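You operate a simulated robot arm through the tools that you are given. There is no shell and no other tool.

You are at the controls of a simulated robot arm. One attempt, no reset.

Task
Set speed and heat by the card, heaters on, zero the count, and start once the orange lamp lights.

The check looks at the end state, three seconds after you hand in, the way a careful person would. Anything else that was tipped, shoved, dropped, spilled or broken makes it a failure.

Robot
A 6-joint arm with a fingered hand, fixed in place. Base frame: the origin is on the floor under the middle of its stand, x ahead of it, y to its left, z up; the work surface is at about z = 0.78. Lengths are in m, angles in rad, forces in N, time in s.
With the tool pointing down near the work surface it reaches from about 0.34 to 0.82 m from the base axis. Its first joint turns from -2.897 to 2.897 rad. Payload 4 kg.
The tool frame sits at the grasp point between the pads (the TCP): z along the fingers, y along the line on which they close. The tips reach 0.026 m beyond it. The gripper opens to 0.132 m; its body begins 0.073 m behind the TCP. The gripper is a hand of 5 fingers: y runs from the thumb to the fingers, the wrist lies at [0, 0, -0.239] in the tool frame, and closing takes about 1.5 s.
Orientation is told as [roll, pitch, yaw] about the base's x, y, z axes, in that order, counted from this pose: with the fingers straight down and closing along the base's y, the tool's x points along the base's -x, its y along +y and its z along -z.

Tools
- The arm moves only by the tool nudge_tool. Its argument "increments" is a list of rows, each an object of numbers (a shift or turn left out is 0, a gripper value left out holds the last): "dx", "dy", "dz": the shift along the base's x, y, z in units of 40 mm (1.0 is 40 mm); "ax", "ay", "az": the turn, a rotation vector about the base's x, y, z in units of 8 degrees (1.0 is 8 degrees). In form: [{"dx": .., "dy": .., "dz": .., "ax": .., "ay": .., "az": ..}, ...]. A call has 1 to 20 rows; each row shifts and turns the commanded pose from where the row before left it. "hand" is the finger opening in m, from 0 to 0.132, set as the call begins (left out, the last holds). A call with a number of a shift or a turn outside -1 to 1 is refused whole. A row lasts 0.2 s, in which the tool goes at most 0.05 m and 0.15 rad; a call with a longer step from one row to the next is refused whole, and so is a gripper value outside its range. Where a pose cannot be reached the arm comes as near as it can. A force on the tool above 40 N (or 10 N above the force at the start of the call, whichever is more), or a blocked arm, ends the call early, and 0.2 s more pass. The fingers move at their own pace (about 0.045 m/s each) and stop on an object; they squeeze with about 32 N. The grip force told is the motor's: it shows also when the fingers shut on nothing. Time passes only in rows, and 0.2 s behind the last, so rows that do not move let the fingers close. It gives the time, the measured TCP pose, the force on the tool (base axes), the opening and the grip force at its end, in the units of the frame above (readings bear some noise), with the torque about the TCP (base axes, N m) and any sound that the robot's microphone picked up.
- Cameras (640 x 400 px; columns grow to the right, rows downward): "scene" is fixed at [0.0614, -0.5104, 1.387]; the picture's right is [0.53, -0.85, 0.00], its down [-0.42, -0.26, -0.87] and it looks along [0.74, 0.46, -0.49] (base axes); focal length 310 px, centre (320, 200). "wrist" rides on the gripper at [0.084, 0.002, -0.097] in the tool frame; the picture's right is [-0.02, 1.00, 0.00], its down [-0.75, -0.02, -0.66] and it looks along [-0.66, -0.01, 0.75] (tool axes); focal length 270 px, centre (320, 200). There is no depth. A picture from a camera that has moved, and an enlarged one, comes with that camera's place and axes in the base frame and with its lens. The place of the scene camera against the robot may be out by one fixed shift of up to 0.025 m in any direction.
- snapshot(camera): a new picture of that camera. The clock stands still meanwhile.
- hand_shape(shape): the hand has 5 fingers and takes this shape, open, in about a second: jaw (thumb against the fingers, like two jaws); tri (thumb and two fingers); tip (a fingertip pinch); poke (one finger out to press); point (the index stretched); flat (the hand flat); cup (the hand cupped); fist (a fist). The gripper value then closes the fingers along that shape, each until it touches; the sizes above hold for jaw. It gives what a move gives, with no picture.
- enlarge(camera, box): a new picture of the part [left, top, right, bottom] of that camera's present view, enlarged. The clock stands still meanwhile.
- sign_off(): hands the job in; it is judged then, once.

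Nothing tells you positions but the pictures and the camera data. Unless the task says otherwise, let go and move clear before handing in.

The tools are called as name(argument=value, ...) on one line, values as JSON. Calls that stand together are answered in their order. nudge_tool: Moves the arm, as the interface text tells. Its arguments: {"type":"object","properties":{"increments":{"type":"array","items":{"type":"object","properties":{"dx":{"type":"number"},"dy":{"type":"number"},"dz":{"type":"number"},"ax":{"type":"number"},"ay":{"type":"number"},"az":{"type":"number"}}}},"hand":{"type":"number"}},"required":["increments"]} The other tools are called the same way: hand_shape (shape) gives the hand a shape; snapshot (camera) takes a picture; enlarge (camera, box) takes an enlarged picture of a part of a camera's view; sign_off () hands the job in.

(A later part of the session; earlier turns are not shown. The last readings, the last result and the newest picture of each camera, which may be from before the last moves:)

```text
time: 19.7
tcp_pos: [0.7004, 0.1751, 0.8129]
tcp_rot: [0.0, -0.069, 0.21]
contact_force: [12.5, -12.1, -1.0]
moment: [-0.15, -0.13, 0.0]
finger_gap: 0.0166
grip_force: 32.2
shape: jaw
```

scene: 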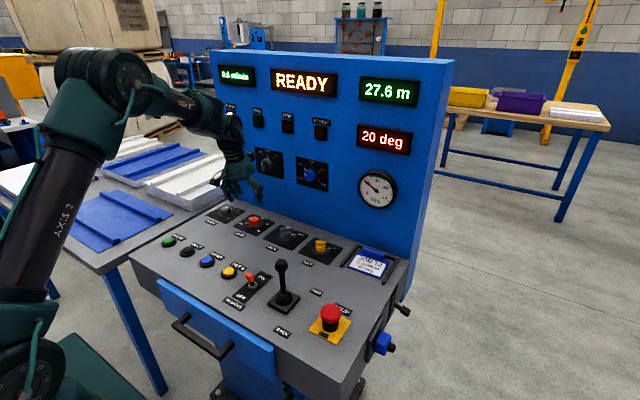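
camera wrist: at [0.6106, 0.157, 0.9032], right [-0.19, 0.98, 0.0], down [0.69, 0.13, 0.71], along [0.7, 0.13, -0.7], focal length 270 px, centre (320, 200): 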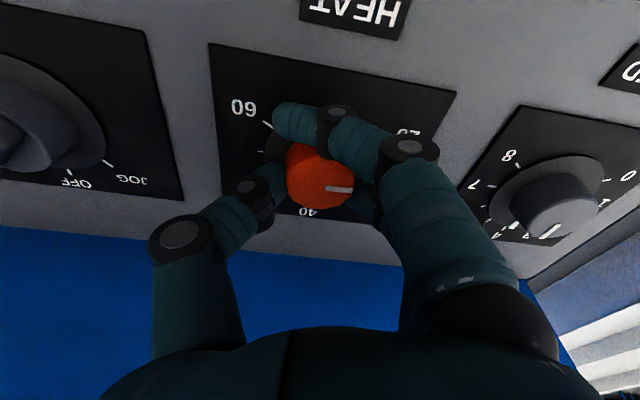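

nudge_tool(increments=[{"dx": 0.05, "dy": -0.07}, {}, {"az": -0.75}, {"az": -0.75}, {"az": -0.75}, {}])

snapshot(camera="wrist")

enlarge(camera="scene", box=[190, 100, 310, 240])

```text
time: 21.1
tcp_pos: [0.7012, 0.1725, 0.8124]
tcp_rot: [0.0, -0.067, -0.105]
contact_force: [-23.0, -3.1, 3.3]
moment: [0.18, 0.4, 0.09]
finger_gap: 0.0157
grip_force: 32.2
shape: jaw
```

```text
taken
camera wrist: at [0.6118, 0.1819, 0.9027], right [0.12, 0.99, 0.0], down [0.7, -0.09, 0.71], along [0.7, -0.09, -0.71], focal length 270 px, centre (320, 200)
```

wrist: 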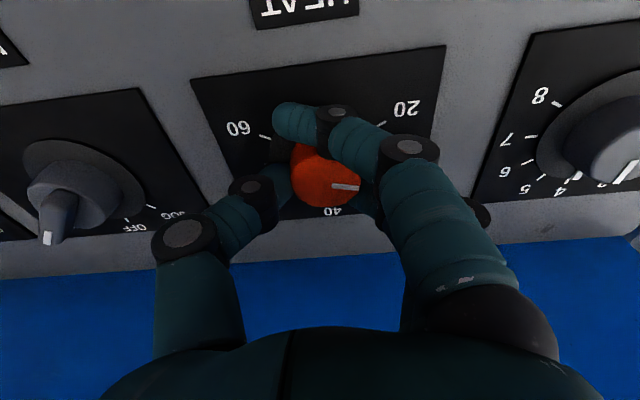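

```text
2.86 times, centred on (250, 170) of scene
camera zoom: at [0.0614, -0.5104, 1.387], right [0.53, -0.85, 0.0], down [-0.42, -0.26, -0.87], along [0.74, 0.46, -0.49], focal length 885 px, centre (520, 286)
```

zoom: 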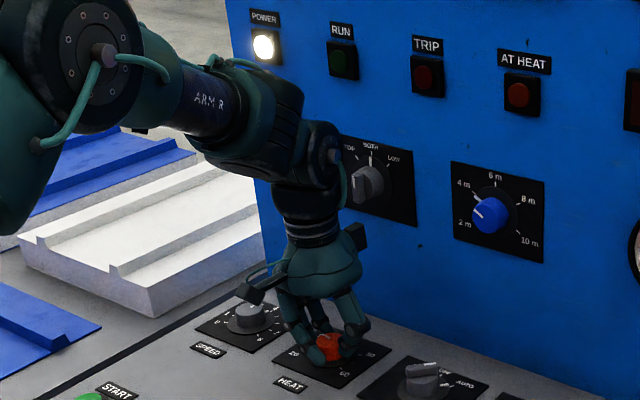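

nudge_tool(increments=[{"dx": -0.07}, {}, {"az": -0.5}, {"az": -0.5}, {}])

```text
time: 22.3
tcp_pos: [0.7008, 0.1713, 0.8121]
tcp_rot: [0.001, -0.07, -0.244]
contact_force: [-7.4, -2.1, -2.9]
moment: [0.23, 0.06, 0.0]
finger_gap: 0.0149
grip_force: 32.0
shape: jaw
```

nudge_tool(increments=[{"az": -0.6, "dx": -0.02}, {"az": -0.6}, {"az": -0.6, "dx": -0.02}, {"az": -0.6}, {}])

snapshot(camera="wrist")

enlarge(camera="scene", box=[190, 100, 310, 240])

```text
time: 23.5
tcp_pos: [0.6984, 0.1711, 0.8126]
tcp_rot: [0.0, -0.074, -0.581]
contact_force: [-2.1, -1.0, 2.4]
moment: [0.18, -0.13, -0.03]
finger_gap: 0.015
grip_force: 31.6
shape: jaw
```

```text
taken
camera wrist: at [0.6237, 0.2213, 0.9027], right [0.57, 0.82, 0.0], down [0.58, -0.4, 0.71], along [0.59, -0.4, -0.7], focal length 270 px, centre (320, 200)
```

wrist: 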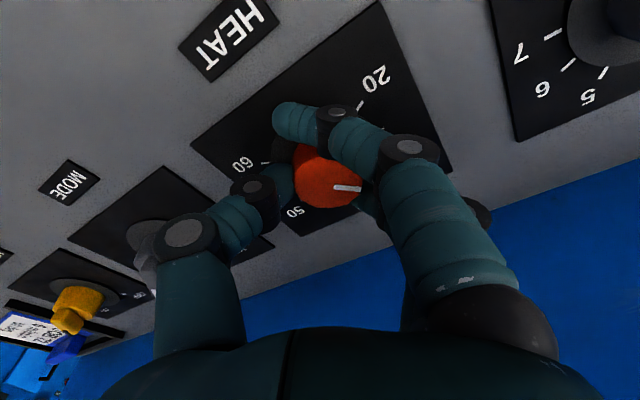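

```text
2.86 times, centred on (250, 170) of scene
camera zoom: at [0.0614, -0.5104, 1.387], right [0.53, -0.85, 0.0], down [-0.42, -0.26, -0.87], along [0.74, 0.46, -0.49], focal length 885 px, centre (520, 286)
```

zoom: 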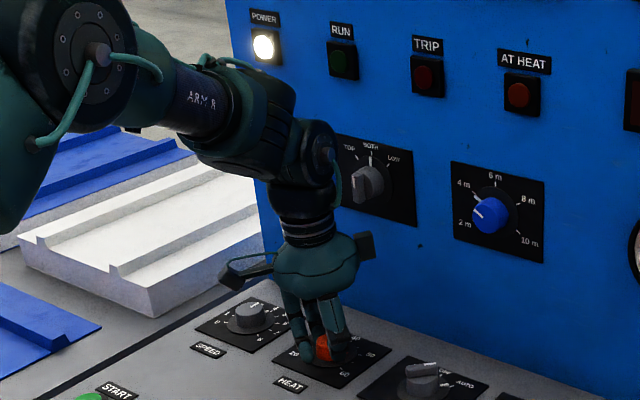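

The knob has turned about 73° so far. Now I'll open, lift, swing back counter-clockwise and read the pointer before the next stroke.

nudge_tool(increments=[{}, {}, {}, {}, {}, {}, {"dz": 0.4}, {"dz": 0.6}, {"dz": 0.4}, {"az": 0.8}, {"az": 0.8}, {"az": 0.8}, {"az": 0.8}, {"az": 0.8}, {}], hand=0.075)

snapshot(camera="wrist")

enlarge(camera="scene", box=[215, 190, 305, 250])

```text
time: 26.7
tcp_pos: [0.6979, 0.1711, 0.8688]
tcp_rot: [0.0, -0.069, -0.019]
contact_force: [0.1, 0.1, 0.3]
moment: [0.0, -0.01, 0.03]
finger_gap: 0.0742
grip_force: 0.1
shape: jaw
```

```text
taken
camera wrist: at [0.6073, 0.1731, 0.9592], right [0.04, 1.0, 0.0], down [0.7, -0.03, 0.71], along [0.71, -0.03, -0.7], focal length 270 px, centre (320, 200)
```

wrist: 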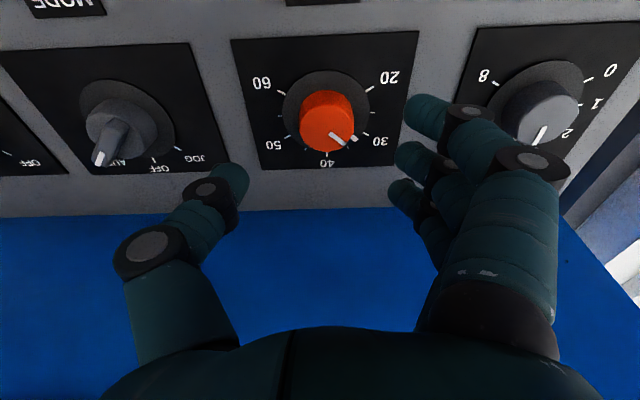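

```text
6.67 times, centred on (260, 220) of scene
camera zoom: at [0.0614, -0.5104, 1.387], right [0.53, -0.85, 0.0], down [-0.42, -0.26, -0.87], along [0.74, 0.46, -0.49], focal length 2066 px, centre (720, 67)
```

zoom: 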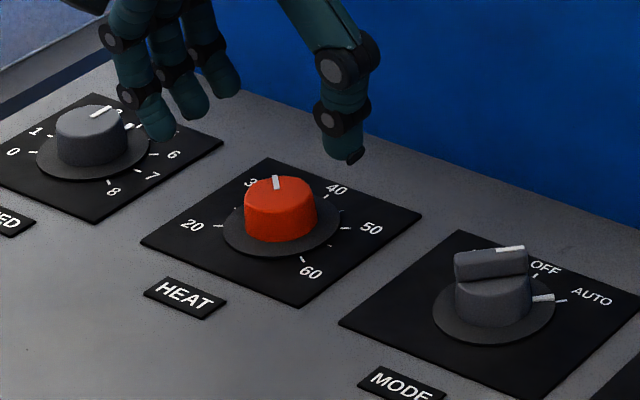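

enlarge(camera="wrist", box=[240, 40, 420, 170])

```text
3.08 times, centred on (330, 105) of wrist
camera zoom: at [0.6073, 0.1731, 0.9592], right [0.04, 1.0, 0.0], down [0.7, -0.03, 0.71], along [0.71, -0.03, -0.7], focal length 832 px, centre (289, 492)
```

zoom: 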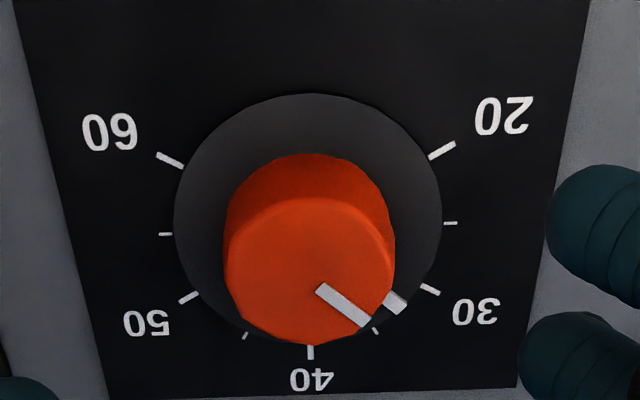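

The pointer reads about 32, so the knob turned as expected and roughly 106° remains. I'll go around to about +65° of yaw at height and re-centre.

nudge_tool(increments=[{"az": 0.9}, {"az": 0.9}, {"az": 0.9}, {"az": 0.9}, {"az": 0.9}, {"az": 0.9}, {"az": 0.9}, {"az": 0.9}, {"az": 0.9, "dx": 0.12, "dy": 0.06}, {"dz": -0.5}, {"dz": -0.4}, {}, {}])

snapshot(camera="wrist")

enlarge(camera="scene", box=[190, 110, 310, 250])

```text
time: 29.5
tcp_pos: [0.7045, 0.1736, 0.8339]
tcp_rot: [-0.001, -0.071, 1.109]
contact_force: [0.0, -0.8, 0.0]
moment: [-0.04, -0.03, -0.02]
finger_gap: 0.0742
grip_force: 0.0
shape: jaw
```

```text
taken
camera wrist: at [0.6613, 0.0908, 0.9233], right [-0.89, 0.46, 0.0], down [0.33, 0.62, 0.71], along [0.33, 0.63, -0.7], focal length 270 px, centre (320, 200)
```

wrist: 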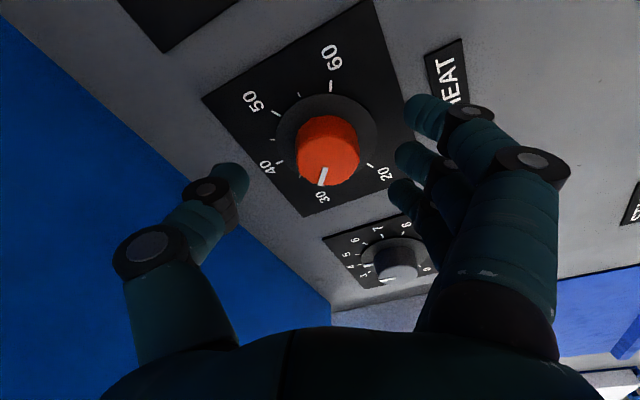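

```text
2.86 times, centred on (250, 180) of scene
camera zoom: at [0.0614, -0.5104, 1.387], right [0.53, -0.85, 0.0], down [-0.42, -0.26, -0.87], along [0.74, 0.46, -0.49], focal length 885 px, centre (520, 257)
```

zoom: 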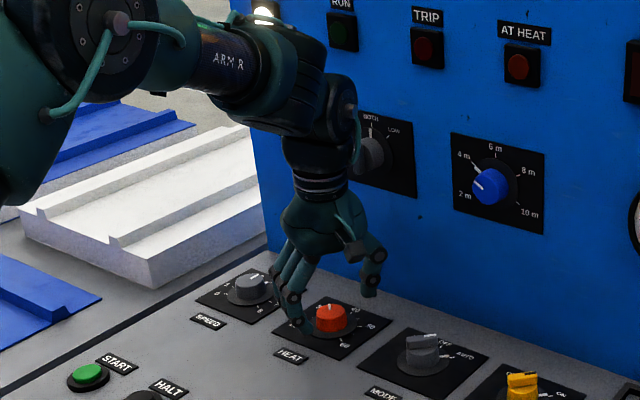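

nudge_tool(increments=[{"dz": -0.3}, {"dz": -0.25}, {}, {}])

enlarge(camera="wrist", box=[180, 60, 460, 240])

```text
time: 30.5
tcp_pos: [0.7036, 0.1735, 0.8103]
tcp_rot: [-0.002, -0.068, 1.11]
contact_force: [-0.2, -0.4, 0.0]
moment: [0.03, -0.01, -0.02]
finger_gap: 0.0743
grip_force: 0.0
shape: jaw
```

```text
2.22 times, centred on (320, 150) of wrist
camera zoom: at [0.6622, 0.0913, 0.9006], right [-0.89, 0.46, 0.0], down [0.33, 0.62, 0.71], along [0.33, 0.63, -0.7], focal length 601 px, centre (320, 311)
```

zoom: 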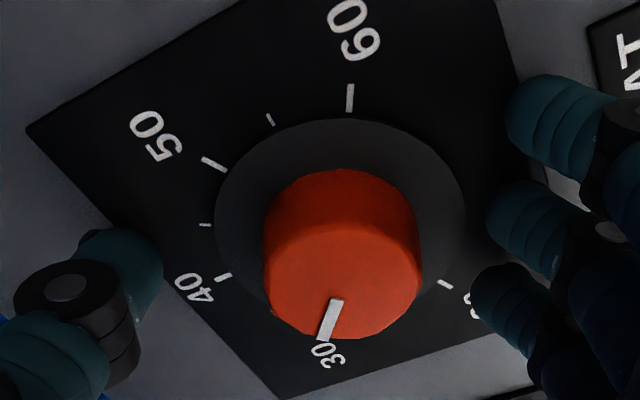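

nudge_tool(increments=[{}, {}, {}, {}, {}, {}, {}], hand=0.02)

enlarge(camera="wrist", box=[180, 60, 460, 240])

```text
time: 32.1
tcp_pos: [0.7059, 0.1733, 0.8112]
tcp_rot: [-0.002, -0.072, 1.107]
contact_force: [12.0, -1.6, -4.1]
moment: [0.01, -0.13, 0.01]
finger_gap: 0.0145
grip_force: 32.1
shape: jaw
```

```text
2.22 times, centred on (320, 150) of wrist
camera zoom: at [0.6629, 0.0909, 0.9007], right [-0.89, 0.46, 0.0], down [0.33, 0.62, 0.71], along [0.33, 0.63, -0.7], focal length 601 px, centre (320, 311)
```

zoom: 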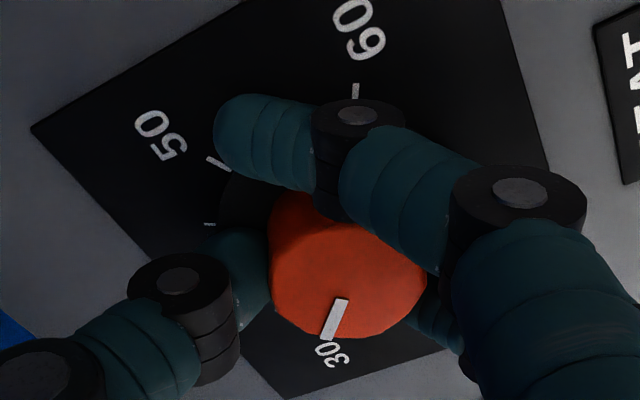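

nudge_tool(increments=[{"dx": 0.05, "az": -0.4}, {"az": -0.75}, {"az": -0.75}, {"az": -0.75}, {"az": -0.75}, {}])

```text
time: 33.5
tcp_pos: [0.7063, 0.1717, 0.8098]
tcp_rot: [-0.001, -0.068, 0.629]
contact_force: [-7.9, -25.1, 0.6]
moment: [-0.35, 0.19, 0.17]
finger_gap: 0.0143
grip_force: 32.2
shape: jaw
```

nudge_tool(increments=[{"dy": -0.1, "dx": -0.04}, {}, {"az": -0.75, "dx": -0.02}, {"az": -0.75, "dx": -0.02}, {"az": -0.75, "dx": -0.02}, {}])

```text
time: 34.9
tcp_pos: [0.7027, 0.1705, 0.8112]
tcp_rot: [0.001, -0.071, 0.319]
contact_force: [22.9, 0.2, -12.7]
moment: [0.09, -0.35, -0.1]
finger_gap: 0.0143
grip_force: 31.7
shape: jaw
```

nudge_tool(increments=[{"dx": 0.08, "dz": -0.02}, {}])

snapshot(camera="wrist")

enlarge(camera="scene", box=[190, 110, 310, 250])

```text
time: 35.5
tcp_pos: [0.7042, 0.1692, 0.8106]
tcp_rot: [0.001, -0.068, 0.321]
contact_force: [0.3, -5.8, 4.9]
moment: [0.05, 0.03, 0.06]
finger_gap: 0.0142
grip_force: 32.5
shape: jaw
```

```text
taken
camera wrist: at [0.6173, 0.1414, 0.9005], right [-0.3, 0.96, 0.0], down [0.67, 0.21, 0.71], along [0.68, 0.21, -0.71], focal length 270 px, centre (320, 200)
```

wrist: 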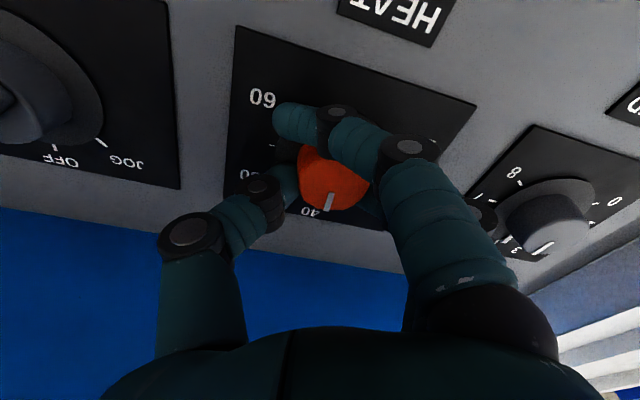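

```text
2.86 times, centred on (250, 180) of scene
camera zoom: at [0.0614, -0.5104, 1.387], right [0.53, -0.85, 0.0], down [-0.42, -0.26, -0.87], along [0.74, 0.46, -0.49], focal length 885 px, centre (520, 257)
```

zoom: 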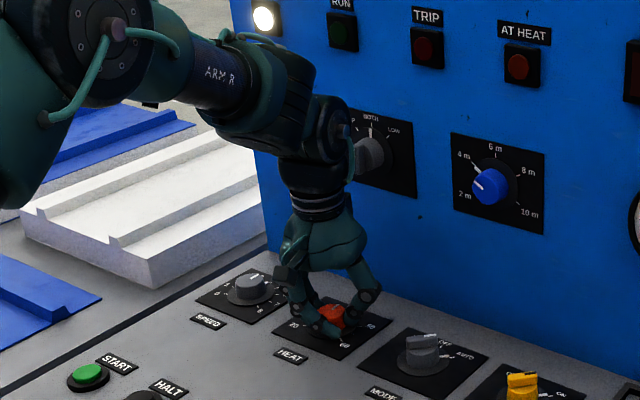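

nudge_tool(increments=[{"az": -0.75, "dx": -0.02}, {"az": -0.75, "dx": -0.02}, {}])

```text
time: 36.3
tcp_pos: [0.7033, 0.1698, 0.8105]
tcp_rot: [0.001, -0.07, 0.111]
contact_force: [-2.0, -11.7, 6.0]
moment: [0.0, 0.08, 0.04]
finger_gap: 0.0143
grip_force: 31.8
shape: jaw
```

nudge_tool(increments=[{"az": -0.75, "dx": -0.02, "dy": -0.03}, {"az": -0.75, "dx": -0.02}, {}])

```text
time: 37.1
tcp_pos: [0.7021, 0.169, 0.8114]
tcp_rot: [0.001, -0.07, -0.098]
contact_force: [-2.8, -6.3, 2.2]
moment: [0.04, 0.05, 0.01]
finger_gap: 0.0141
grip_force: 31.7
shape: jaw
```

nudge_tool(increments=[{"az": -0.75, "dx": -0.03, "dy": -0.01}, {"az": -0.75, "dx": -0.02}, {"az": -0.75, "dx": -0.02}, {}])

snapshot(camera="wrist")

enlarge(camera="scene", box=[190, 110, 310, 250])

```text
time: 38.1
tcp_pos: [0.6989, 0.1679, 0.8101]
tcp_rot: [0.001, -0.072, -0.415]
contact_force: [4.3, -9.3, 4.5]
moment: [-0.03, -0.15, -0.04]
finger_gap: 0.0145
grip_force: 31.9
shape: jaw
```

```text
taken
camera wrist: at [0.6163, 0.2054, 0.9002], right [0.42, 0.91, 0.0], down [0.64, -0.3, 0.71], along [0.64, -0.3, -0.7], focal length 270 px, centre (320, 200)
```

wrist: 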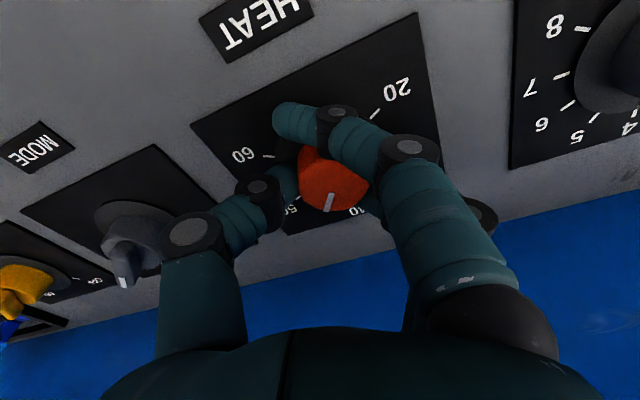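

```text
2.86 times, centred on (250, 180) of scene
camera zoom: at [0.0614, -0.5104, 1.387], right [0.53, -0.85, 0.0], down [-0.42, -0.26, -0.87], along [0.74, 0.46, -0.49], focal length 885 px, centre (520, 257)
```

zoom: 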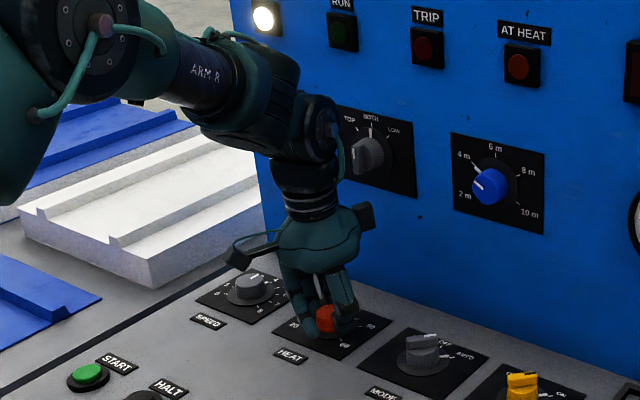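

nudge_tool(increments=[{"az": -0.6, "dx": -0.02, "dy": -0.02}, {"az": -0.6, "dx": -0.02}, {"az": -0.6, "dx": -0.02}, {"az": -0.5}, {}])

snapshot(camera="wrist")

enlarge(camera="scene", box=[190, 110, 310, 250])

```text
time: 39.3
tcp_pos: [0.6968, 0.1667, 0.8087]
tcp_rot: [0.0, -0.068, -0.733]
contact_force: [-0.1, -3.4, 12.8]
moment: [0.2, -0.25, -0.01]
finger_gap: 0.0146
grip_force: 32.4
shape: jaw
```

```text
taken
camera wrist: at [0.6295, 0.2284, 0.8996], right [0.68, 0.73, 0.0], down [0.51, -0.48, 0.71], along [0.52, -0.48, -0.71], focal length 270 px, centre (320, 200)
```

wrist: 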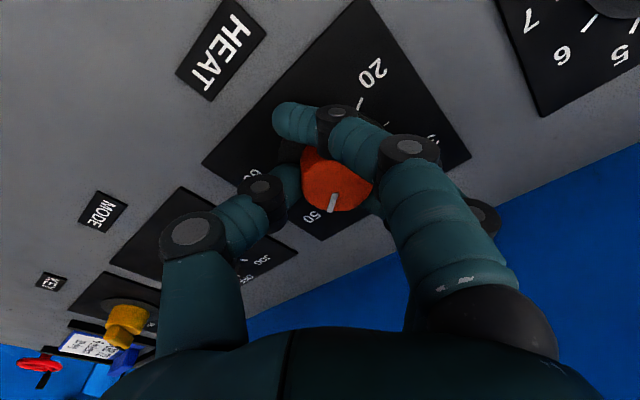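

```text
2.86 times, centred on (250, 180) of scene
camera zoom: at [0.0614, -0.5104, 1.387], right [0.53, -0.85, 0.0], down [-0.42, -0.26, -0.87], along [0.74, 0.46, -0.49], focal length 885 px, centre (520, 257)
```

zoom: 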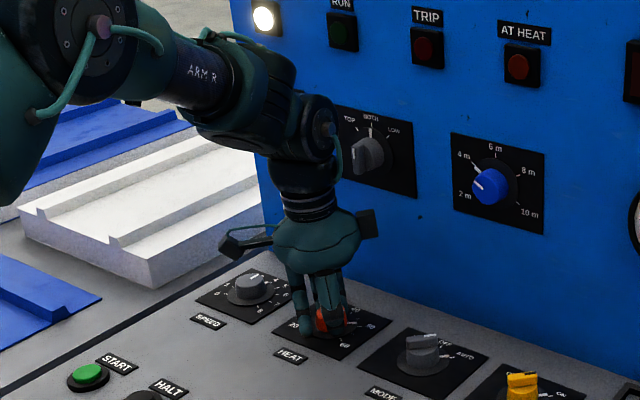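

By hand angle the knob should now be near 50. I'll release, lift and read it.

nudge_tool(increments=[{}, {}, {}, {}, {}, {}, {"dz": 0.5}, {"dz": 0.7}, {"dz": 0.5}, {"az": 0.8}, {"az": 0.8}, {"az": 0.8}, {"az": 0.8}, {"az": 0.8}, {}], hand=0.065)

enlarge(camera="wrist", box=[240, 40, 420, 170])

enlarge(camera="scene", box=[215, 190, 305, 250])

```text
time: 42.5
tcp_pos: [0.6961, 0.1689, 0.8787]
tcp_rot: [0.0, -0.069, -0.172]
contact_force: [-0.7, 0.1, -0.1]
moment: [0.01, 0.0, 0.01]
finger_gap: 0.064
grip_force: 0.0
shape: jaw
```

```text
3.08 times, centred on (330, 105) of wrist
camera zoom: at [0.6069, 0.1848, 0.9683], right [0.19, 0.98, 0.0], down [0.69, -0.14, 0.71], along [0.7, -0.14, -0.7], focal length 832 px, centre (289, 492)
```

zoom: 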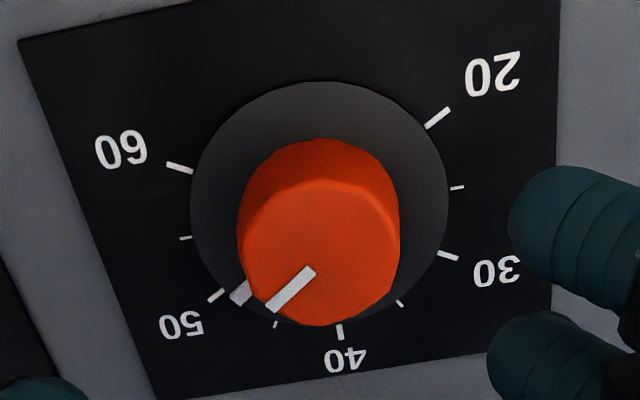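

```text
6.67 times, centred on (260, 220) of scene
camera zoom: at [0.0614, -0.5104, 1.387], right [0.53, -0.85, 0.0], down [-0.42, -0.26, -0.87], along [0.74, 0.46, -0.49], focal length 2066 px, centre (720, 67)
```

zoom: 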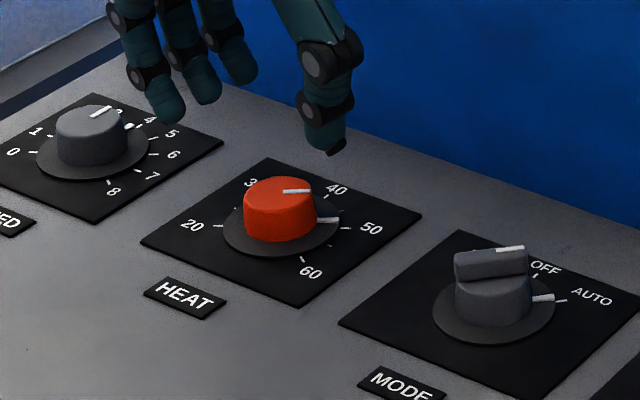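

enlarge(camera="scene", box=[240, 205, 280, 235])

enlarge(camera="scene", box=[272, 218, 312, 248])

```text
13.33 times, centred on (260, 220) of scene
camera zoom: at [0.0614, -0.5104, 1.387], right [0.53, -0.85, 0.0], down [-0.42, -0.26, -0.87], along [0.74, 0.46, -0.49], focal length 4132 px, centre (1120, -67)
```

zoom: 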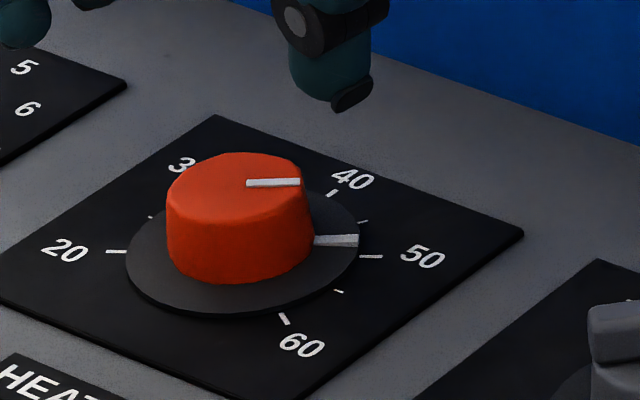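

```text
13.33 times, centred on (292, 233) of scene
camera zoom: at [0.0614, -0.5104, 1.387], right [0.53, -0.85, 0.0], down [-0.42, -0.26, -0.87], along [0.74, 0.46, -0.49], focal length 4132 px, centre (693, -240)
```

zoom: 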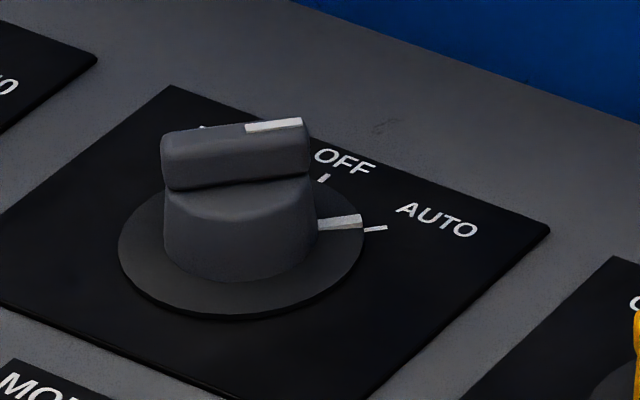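

enlarge(camera="wrist", box=[285, 65, 385, 150])

```text
4.71 times, centred on (335, 108) of wrist
camera zoom: at [0.6069, 0.1848, 0.9683], right [0.19, 0.98, 0.0], down [0.69, -0.14, 0.71], along [0.7, -0.14, -0.7], focal length 1272 px, centre (249, 635)
```

zoom: 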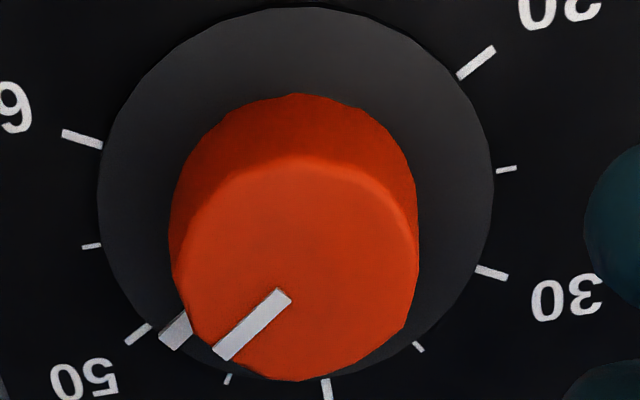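

Unprojecting the ticks and pointer puts the heat at about 49.3, so it needs roughly 4° more clockwise. I'll re-grip near yaw 0 and make a small fine turn.

nudge_tool(increments=[{"az": 0.8, "dx": 0.08}, {"az": 0.8, "dx": 0.08, "dy": 0.04}, {"az": 0.4, "dz": -0.4}, {"dz": -0.5}, {"dz": -0.4}, {"dz": -0.38}, {}, {}], hand=0.07)

snapshot(camera="wrist")

```text
time: 44.3
tcp_pos: [0.7025, 0.1698, 0.8116]
tcp_rot: [-0.001, -0.069, 0.106]
contact_force: [0.2, 0.2, 0.2]
moment: [-0.01, 0.02, -0.02]
finger_gap: 0.0689
grip_force: 0.2
shape: jaw
```

```text
taken
camera wrist: at [0.6121, 0.161, 0.9015], right [-0.08, 1.0, 0.0], down [0.7, 0.06, 0.71], along [0.71, 0.06, -0.7], focal length 270 px, centre (320, 200)
```

wrist: 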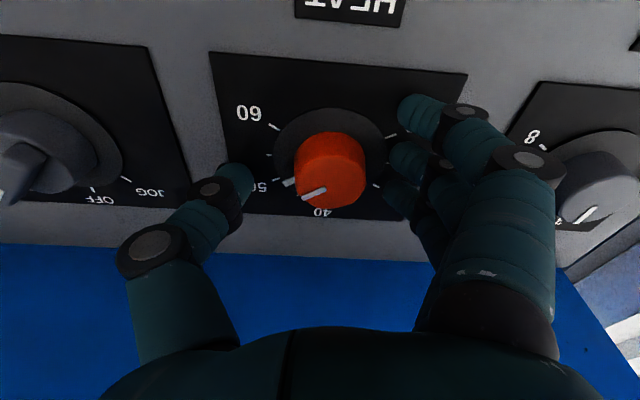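

enlarge(camera="wrist", box=[250, 100, 400, 220])

nudge_tool(increments=[{}, {}, {}, {}, {}, {}, {}], hand=0.02)

enlarge(camera="wrist", box=[250, 100, 400, 220])

```text
3.33 times, centred on (325, 160) of wrist
camera zoom: at [0.6121, 0.161, 0.9015], right [-0.08, 1.0, 0.0], down [0.7, 0.06, 0.71], along [0.71, 0.06, -0.7], focal length 901 px, centre (303, 333)
```

zoom: 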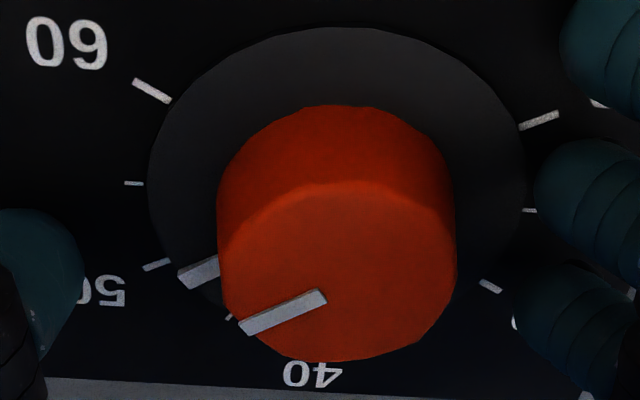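

```text
time: 45.9
tcp_pos: [0.7039, 0.1681, 0.8121]
tcp_rot: [0.0, -0.071, 0.103]
contact_force: [2.2, -12.2, -1.3]
moment: [-0.11, -0.03, 0.0]
finger_gap: 0.0137
grip_force: 32.2
shape: jaw
```

```text
3.33 times, centred on (325, 160) of wrist
camera zoom: at [0.6123, 0.16, 0.9014], right [-0.08, 1.0, 0.0], down [0.7, 0.06, 0.71], along [0.71, 0.06, -0.71], focal length 901 px, centre (303, 333)
```

zoom: 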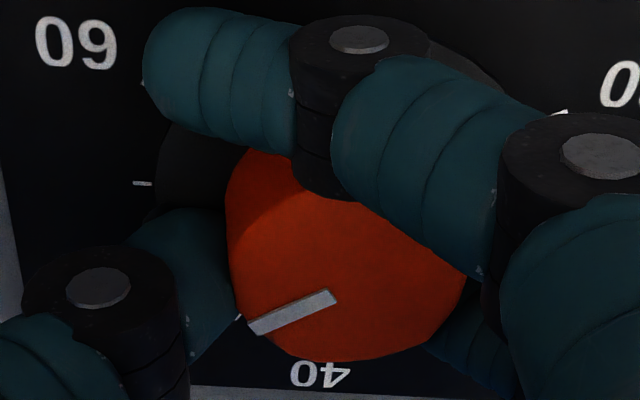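

nudge_tool(increments=[{"az": -0.3, "dy": -0.03}, {"az": -0.3}, {}, {}])

enlarge(camera="wrist", box=[250, 100, 400, 220])

enlarge(camera="scene", box=[240, 205, 280, 235])

```text
time: 46.9
tcp_pos: [0.7022, 0.1682, 0.8122]
tcp_rot: [-0.002, -0.07, 0.021]
contact_force: [-3.2, -9.4, -2.1]
moment: [-0.1, 0.09, 0.04]
finger_gap: 0.0138
grip_force: 32.1
shape: jaw
```

```text
3.33 times, centred on (325, 160) of wrist
camera zoom: at [0.6118, 0.1671, 0.9016], right [0.0, 1.0, 0.0], down [0.71, 0.0, 0.71], along [0.71, 0.0, -0.71], focal length 901 px, centre (303, 333)
```

zoom: 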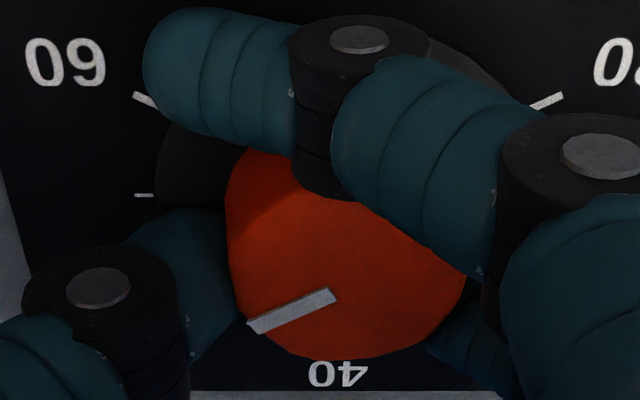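

```text
13.33 times, centred on (260, 220) of scene
camera zoom: at [0.0614, -0.5104, 1.387], right [0.53, -0.85, 0.0], down [-0.42, -0.26, -0.87], along [0.74, 0.46, -0.49], focal length 4132 px, centre (1120, -67)
```

zoom: 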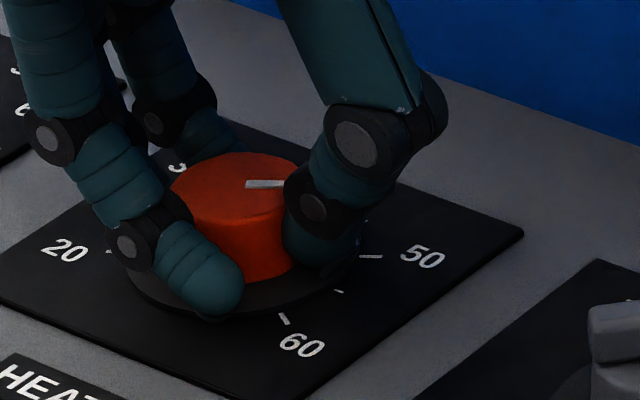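

nudge_tool(increments=[{}, {}, {}, {}, {}, {}, {"dz": 0.5}, {"dz": 0.7}, {"dz": 0.5}, {}], hand=0.07)

enlarge(camera="wrist", box=[270, 65, 390, 160])

enlarge(camera="scene", box=[240, 205, 280, 235])

```text
time: 49.1
tcp_pos: [0.7038, 0.1657, 0.8798]
tcp_rot: [0.0, -0.069, 0.02]
contact_force: [0.0, -1.2, -0.4]
moment: [-0.02, -0.01, 0.02]
finger_gap: 0.0692
grip_force: 0.1
shape: jaw
```

```text
4.21 times, centred on (330, 112) of wrist
camera zoom: at [0.6126, 0.1654, 0.9702], right [0.0, 1.0, 0.0], down [0.7, 0.0, 0.71], along [0.71, 0.0, -0.7], focal length 1138 px, centre (278, 568)
```

zoom: 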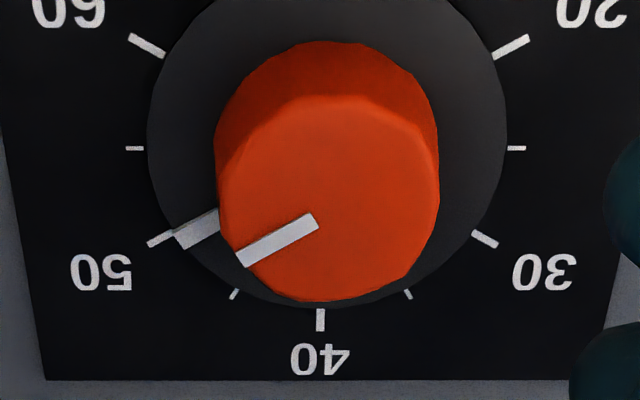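

```text
13.33 times, centred on (260, 220) of scene
camera zoom: at [0.0614, -0.5104, 1.387], right [0.53, -0.85, 0.0], down [-0.42, -0.26, -0.87], along [0.74, 0.46, -0.49], focal length 4132 px, centre (1120, -67)
```

zoom: 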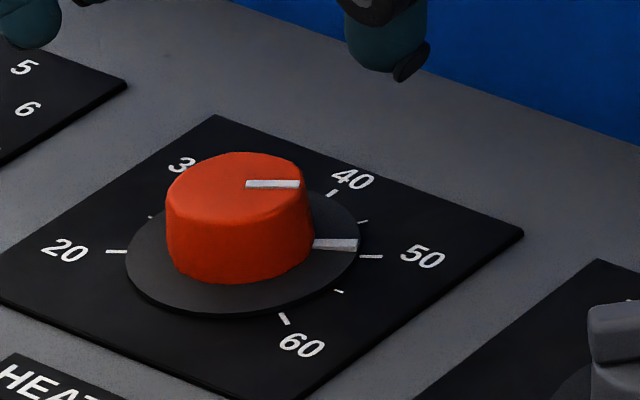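

The heat now reads 50.0, with both the skirt pointer and the top line at about 60°. Next is the speed knob at about (0.702, 0.320), which needs to go from 4 to 6, or 60° clockwise. I'll move over it at height.

nudge_tool(increments=[{"dz": 0.5}, {"dy": 0.6}, {"dy": 0.8, "az": 0.6}, {"dy": 0.8, "az": 0.6}, {"dy": 0.8, "az": 0.6}, {"dy": 0.7, "az": 0.6}, {"az": 0.8, "dx": 0.05}, {"az": 0.8}, {}, {}])

snapshot(camera="wrist")

snapshot(camera="scene")

```text
time: 51.3
tcp_pos: [0.7043, 0.3159, 0.8974]
tcp_rot: [0.0, -0.07, 0.577]
contact_force: [0.5, -0.7, 0.1]
moment: [-0.04, 0.02, -0.03]
finger_gap: 0.0692
grip_force: 0.0
shape: jaw
```

```text
taken
camera wrist: at [0.6266, 0.2669, 0.9878], right [-0.53, 0.85, 0.0], down [0.6, 0.37, 0.71], along [0.6, 0.38, -0.7], focal length 270 px, centre (320, 200)
```

wrist: 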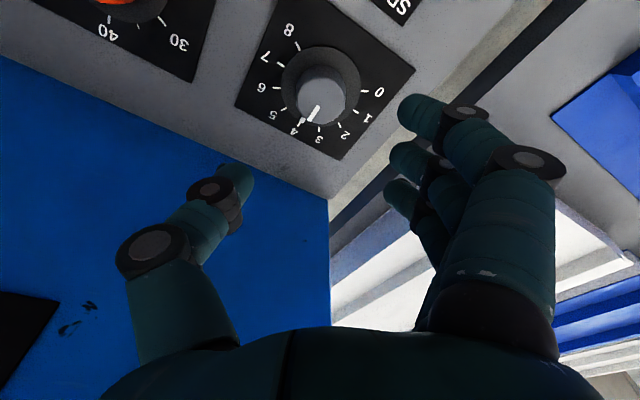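

```text
taken
```

scene: 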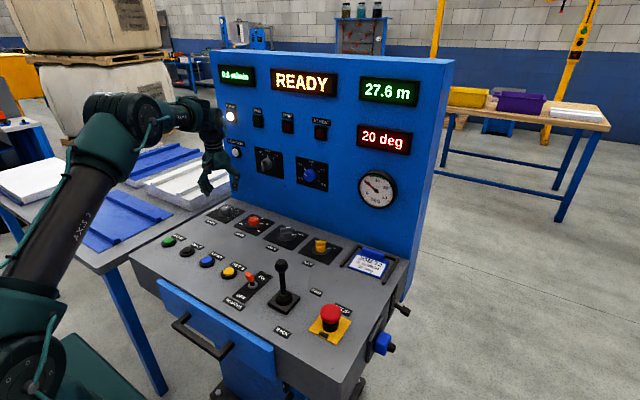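

enlarge(camera="wrist", box=[250, 20, 400, 150])

```text
3.08 times, centred on (325, 85) of wrist
camera zoom: at [0.6266, 0.2669, 0.9878], right [-0.53, 0.85, 0.0], down [0.6, 0.37, 0.71], along [0.6, 0.38, -0.7], focal length 832 px, centre (305, 554)
```

zoom: 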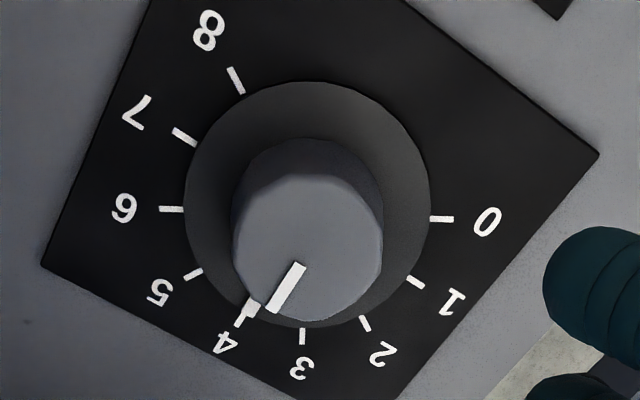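

The speed knob axis is at (0.701, 0.315) and its pointer is at 4.0. I'll descend and grip it.

nudge_tool(increments=[{"dy": -0.17, "dz": -0.4}, {"dz": -0.5}, {"dz": -0.5}, {"dz": -0.4}, {}, {}], hand=0.07)

snapshot(camera="wrist")

enlarge(camera="scene", box=[180, 110, 280, 240])

```text
time: 52.7
tcp_pos: [0.7062, 0.3099, 0.8261]
tcp_rot: [0.001, -0.069, 0.58]
contact_force: [-0.5, 0.5, 0.5]
moment: [0.05, 0.0, 0.02]
finger_gap: 0.0692
grip_force: 0.1
shape: jaw
```

```text
taken
camera wrist: at [0.6276, 0.2605, 0.9162], right [-0.53, 0.85, 0.0], down [0.6, 0.37, 0.71], along [0.6, 0.38, -0.7], focal length 270 px, centre (320, 200)
```

wrist: 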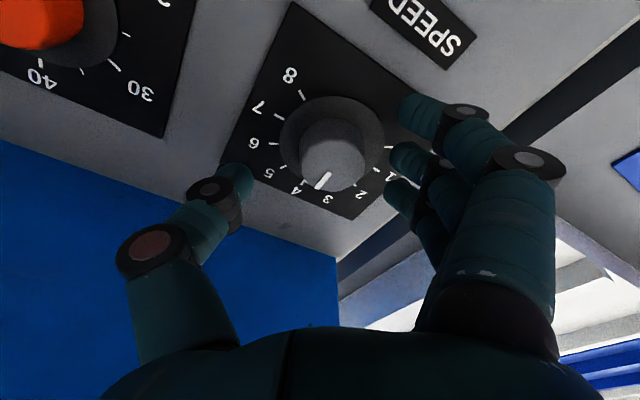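

```text
3.08 times, centred on (230, 175) of scene
camera zoom: at [0.0614, -0.5104, 1.387], right [0.53, -0.85, 0.0], down [-0.42, -0.26, -0.87], along [0.74, 0.46, -0.49], focal length 954 px, centre (597, 277)
```

zoom: 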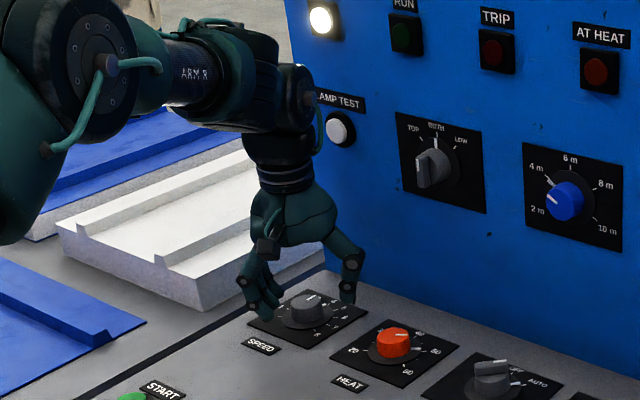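

nudge_tool(increments=[{"dz": -0.2}, {"dz": -0.16}, {}, {}])

nudge_tool(increments=[{}, {}, {}, {}, {}, {}, {}], hand=0.02)

snapshot(camera="wrist")

```text
time: 53.7
tcp_pos: [0.7047, 0.3094, 0.8117]
tcp_rot: [0.0, -0.071, 0.58]
contact_force: [0.0, 0.1, -0.4]
moment: [-0.01, 0.0, -0.04]
finger_gap: 0.0693
grip_force: 0.0
shape: jaw
```

```text
time: 55.3
tcp_pos: [0.7044, 0.3085, 0.8106]
tcp_rot: [0.0, -0.07, 0.578]
contact_force: [10.4, -8.9, -2.9]
moment: [-0.08, -0.09, -0.01]
finger_gap: 0.0135
grip_force: 32.3
shape: jaw
```

```text
taken
camera wrist: at [0.628, 0.2587, 0.9016], right [-0.53, 0.85, 0.0], down [0.6, 0.37, 0.71], along [0.6, 0.38, -0.7], focal length 270 px, centre (320, 200)
```

wrist: 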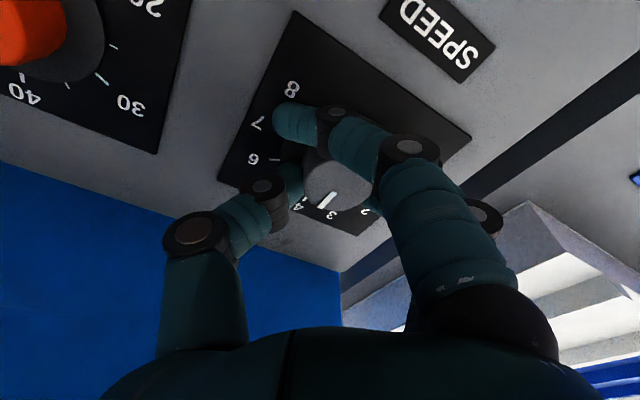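

nudge_tool(increments=[{"dx": 0.03, "dy": -0.04}, {"az": -0.75, "dx": -0.02, "dy": -0.01}, {"az": -0.75, "dx": -0.025, "dy": -0.01}, {}])

```text
time: 56.3
tcp_pos: [0.7043, 0.306, 0.8124]
tcp_rot: [-0.001, -0.069, 0.371]
contact_force: [0.8, -5.2, -5.8]
moment: [-0.02, 0.03, 0.0]
finger_gap: 0.013
grip_force: 31.9
shape: jaw
```

nudge_tool(increments=[{"az": -0.75, "dx": -0.02, "dy": -0.01}, {"az": -0.75, "dx": -0.02, "dy": -0.01}, {"az": -0.75, "dx": -0.02}, {}])

snapshot(camera="wrist")

```text
time: 57.3
tcp_pos: [0.701, 0.3049, 0.8112]
tcp_rot: [0.001, -0.068, 0.054]
contact_force: [-4.4, -3.7, -10.4]
moment: [0.07, 0.11, 0.06]
finger_gap: 0.0129
grip_force: 31.6
shape: jaw
```

```text
taken
camera wrist: at [0.6107, 0.3008, 0.9023], right [-0.03, 1.0, 0.0], down [0.71, 0.02, 0.71], along [0.71, 0.03, -0.71], focal length 270 px, centre (320, 200)
```

wrist: 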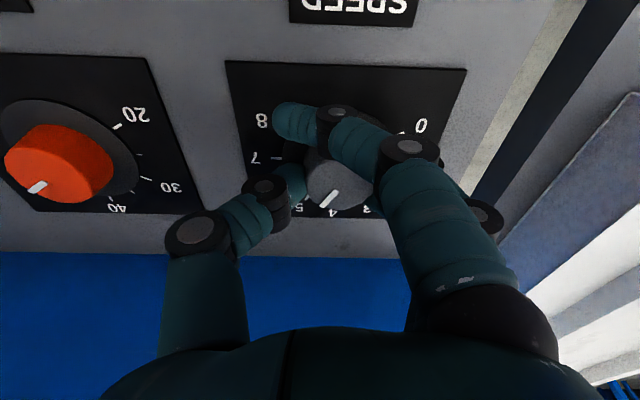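

nudge_tool(increments=[{"az": -0.75, "dx": -0.03, "dy": -0.01}, {"az": -0.75, "dx": -0.025, "dy": -0.01}, {"az": -0.75, "dx": -0.02}, {}])

nudge_tool(increments=[{"az": -0.75, "dx": -0.025}, {"az": -0.75, "dx": -0.02}, {}, {}])

snapshot(camera="wrist")

enlarge(camera="scene", box=[180, 110, 280, 240])

```text
time: 58.3
tcp_pos: [0.6985, 0.3049, 0.8126]
tcp_rot: [-0.001, -0.068, -0.26]
contact_force: [-12.3, -4.5, -13.1]
moment: [0.0, 0.17, 0.14]
finger_gap: 0.0127
grip_force: 31.8
shape: jaw
```

```text
time: 59.3
tcp_pos: [0.6963, 0.3061, 0.8124]
tcp_rot: [0.0, -0.071, -0.468]
contact_force: [-6.9, 0.6, -10.5]
moment: [0.07, 0.09, 0.08]
finger_gap: 0.0125
grip_force: 32.7
shape: jaw
```

```text
taken
camera wrist: at [0.6159, 0.3467, 0.9024], right [0.47, 0.88, 0.0], down [0.62, -0.33, 0.71], along [0.63, -0.33, -0.7], focal length 270 px, centre (320, 200)
```

wrist: 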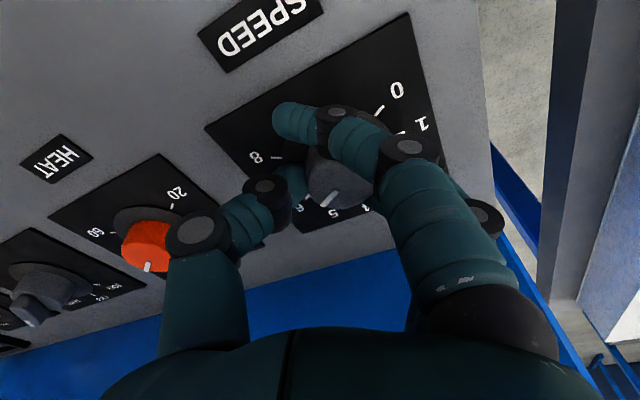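

```text
3.08 times, centred on (230, 175) of scene
camera zoom: at [0.0614, -0.5104, 1.387], right [0.53, -0.85, 0.0], down [-0.42, -0.26, -0.87], along [0.74, 0.46, -0.49], focal length 954 px, centre (597, 277)
```

zoom: 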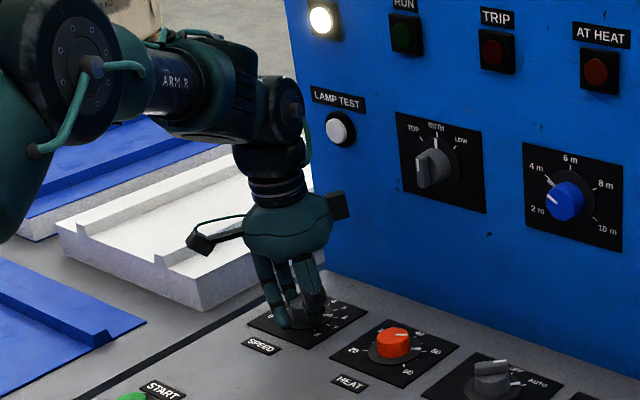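

nudge_tool(increments=[{}, {}, {}, {}, {}, {}, {"dz": 0.5}, {"dz": 0.7}, {"dz": 0.6}, {"az": 0.8}, {"az": 0.8}, {"az": 0.8}, {}], hand=0.07)

snapshot(camera="wrist")

enlarge(camera="wrist", box=[270, 65, 390, 160])

enlarge(camera="scene", box=[210, 195, 250, 225])

```text
time: 62.1
tcp_pos: [0.6957, 0.3077, 0.8837]
tcp_rot: [0.001, -0.069, -0.131]
contact_force: [0.6, -0.1, 0.8]
moment: [-0.01, -0.01, -0.06]
finger_gap: 0.069
grip_force: 0.2
shape: jaw
```

```text
taken
camera wrist: at [0.6069, 0.3192, 0.974], right [0.15, 0.99, 0.0], down [0.7, -0.11, 0.71], along [0.7, -0.11, -0.7], focal length 270 px, centre (320, 200)
```

wrist: 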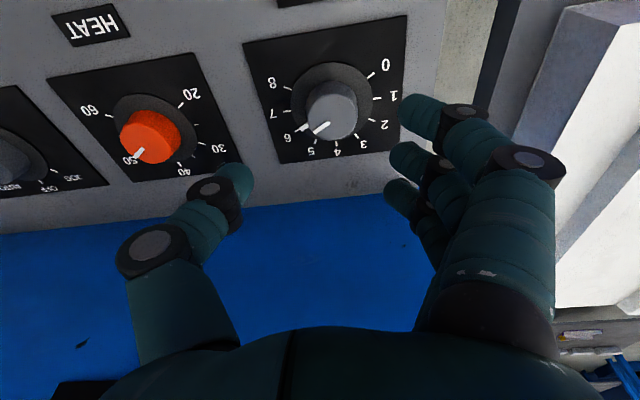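

```text
4.21 times, centred on (330, 112) of wrist
camera zoom: at [0.6069, 0.3192, 0.974], right [0.15, 0.99, 0.0], down [0.7, -0.11, 0.71], along [0.7, -0.11, -0.7], focal length 1138 px, centre (278, 568)
```

zoom: 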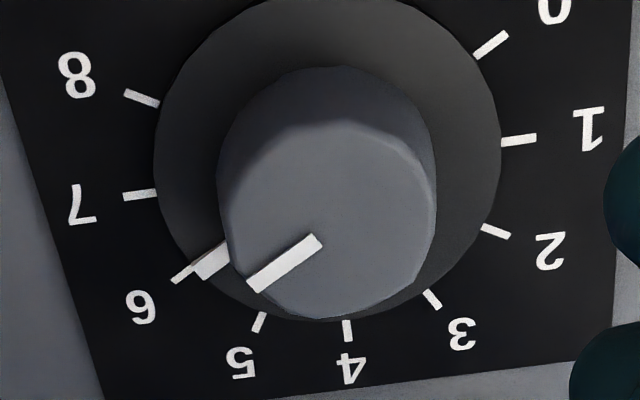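

```text
13.33 times, centred on (230, 210) of scene
camera zoom: at [0.0614, -0.5104, 1.387], right [0.53, -0.85, 0.0], down [-0.42, -0.26, -0.87], along [0.74, 0.46, -0.49], focal length 4132 px, centre (1520, 67)
```

zoom: 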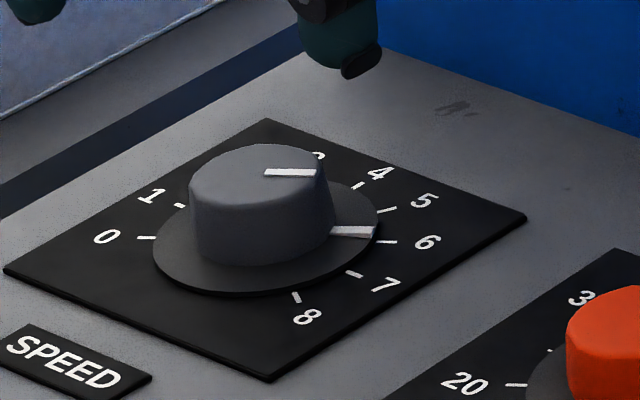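

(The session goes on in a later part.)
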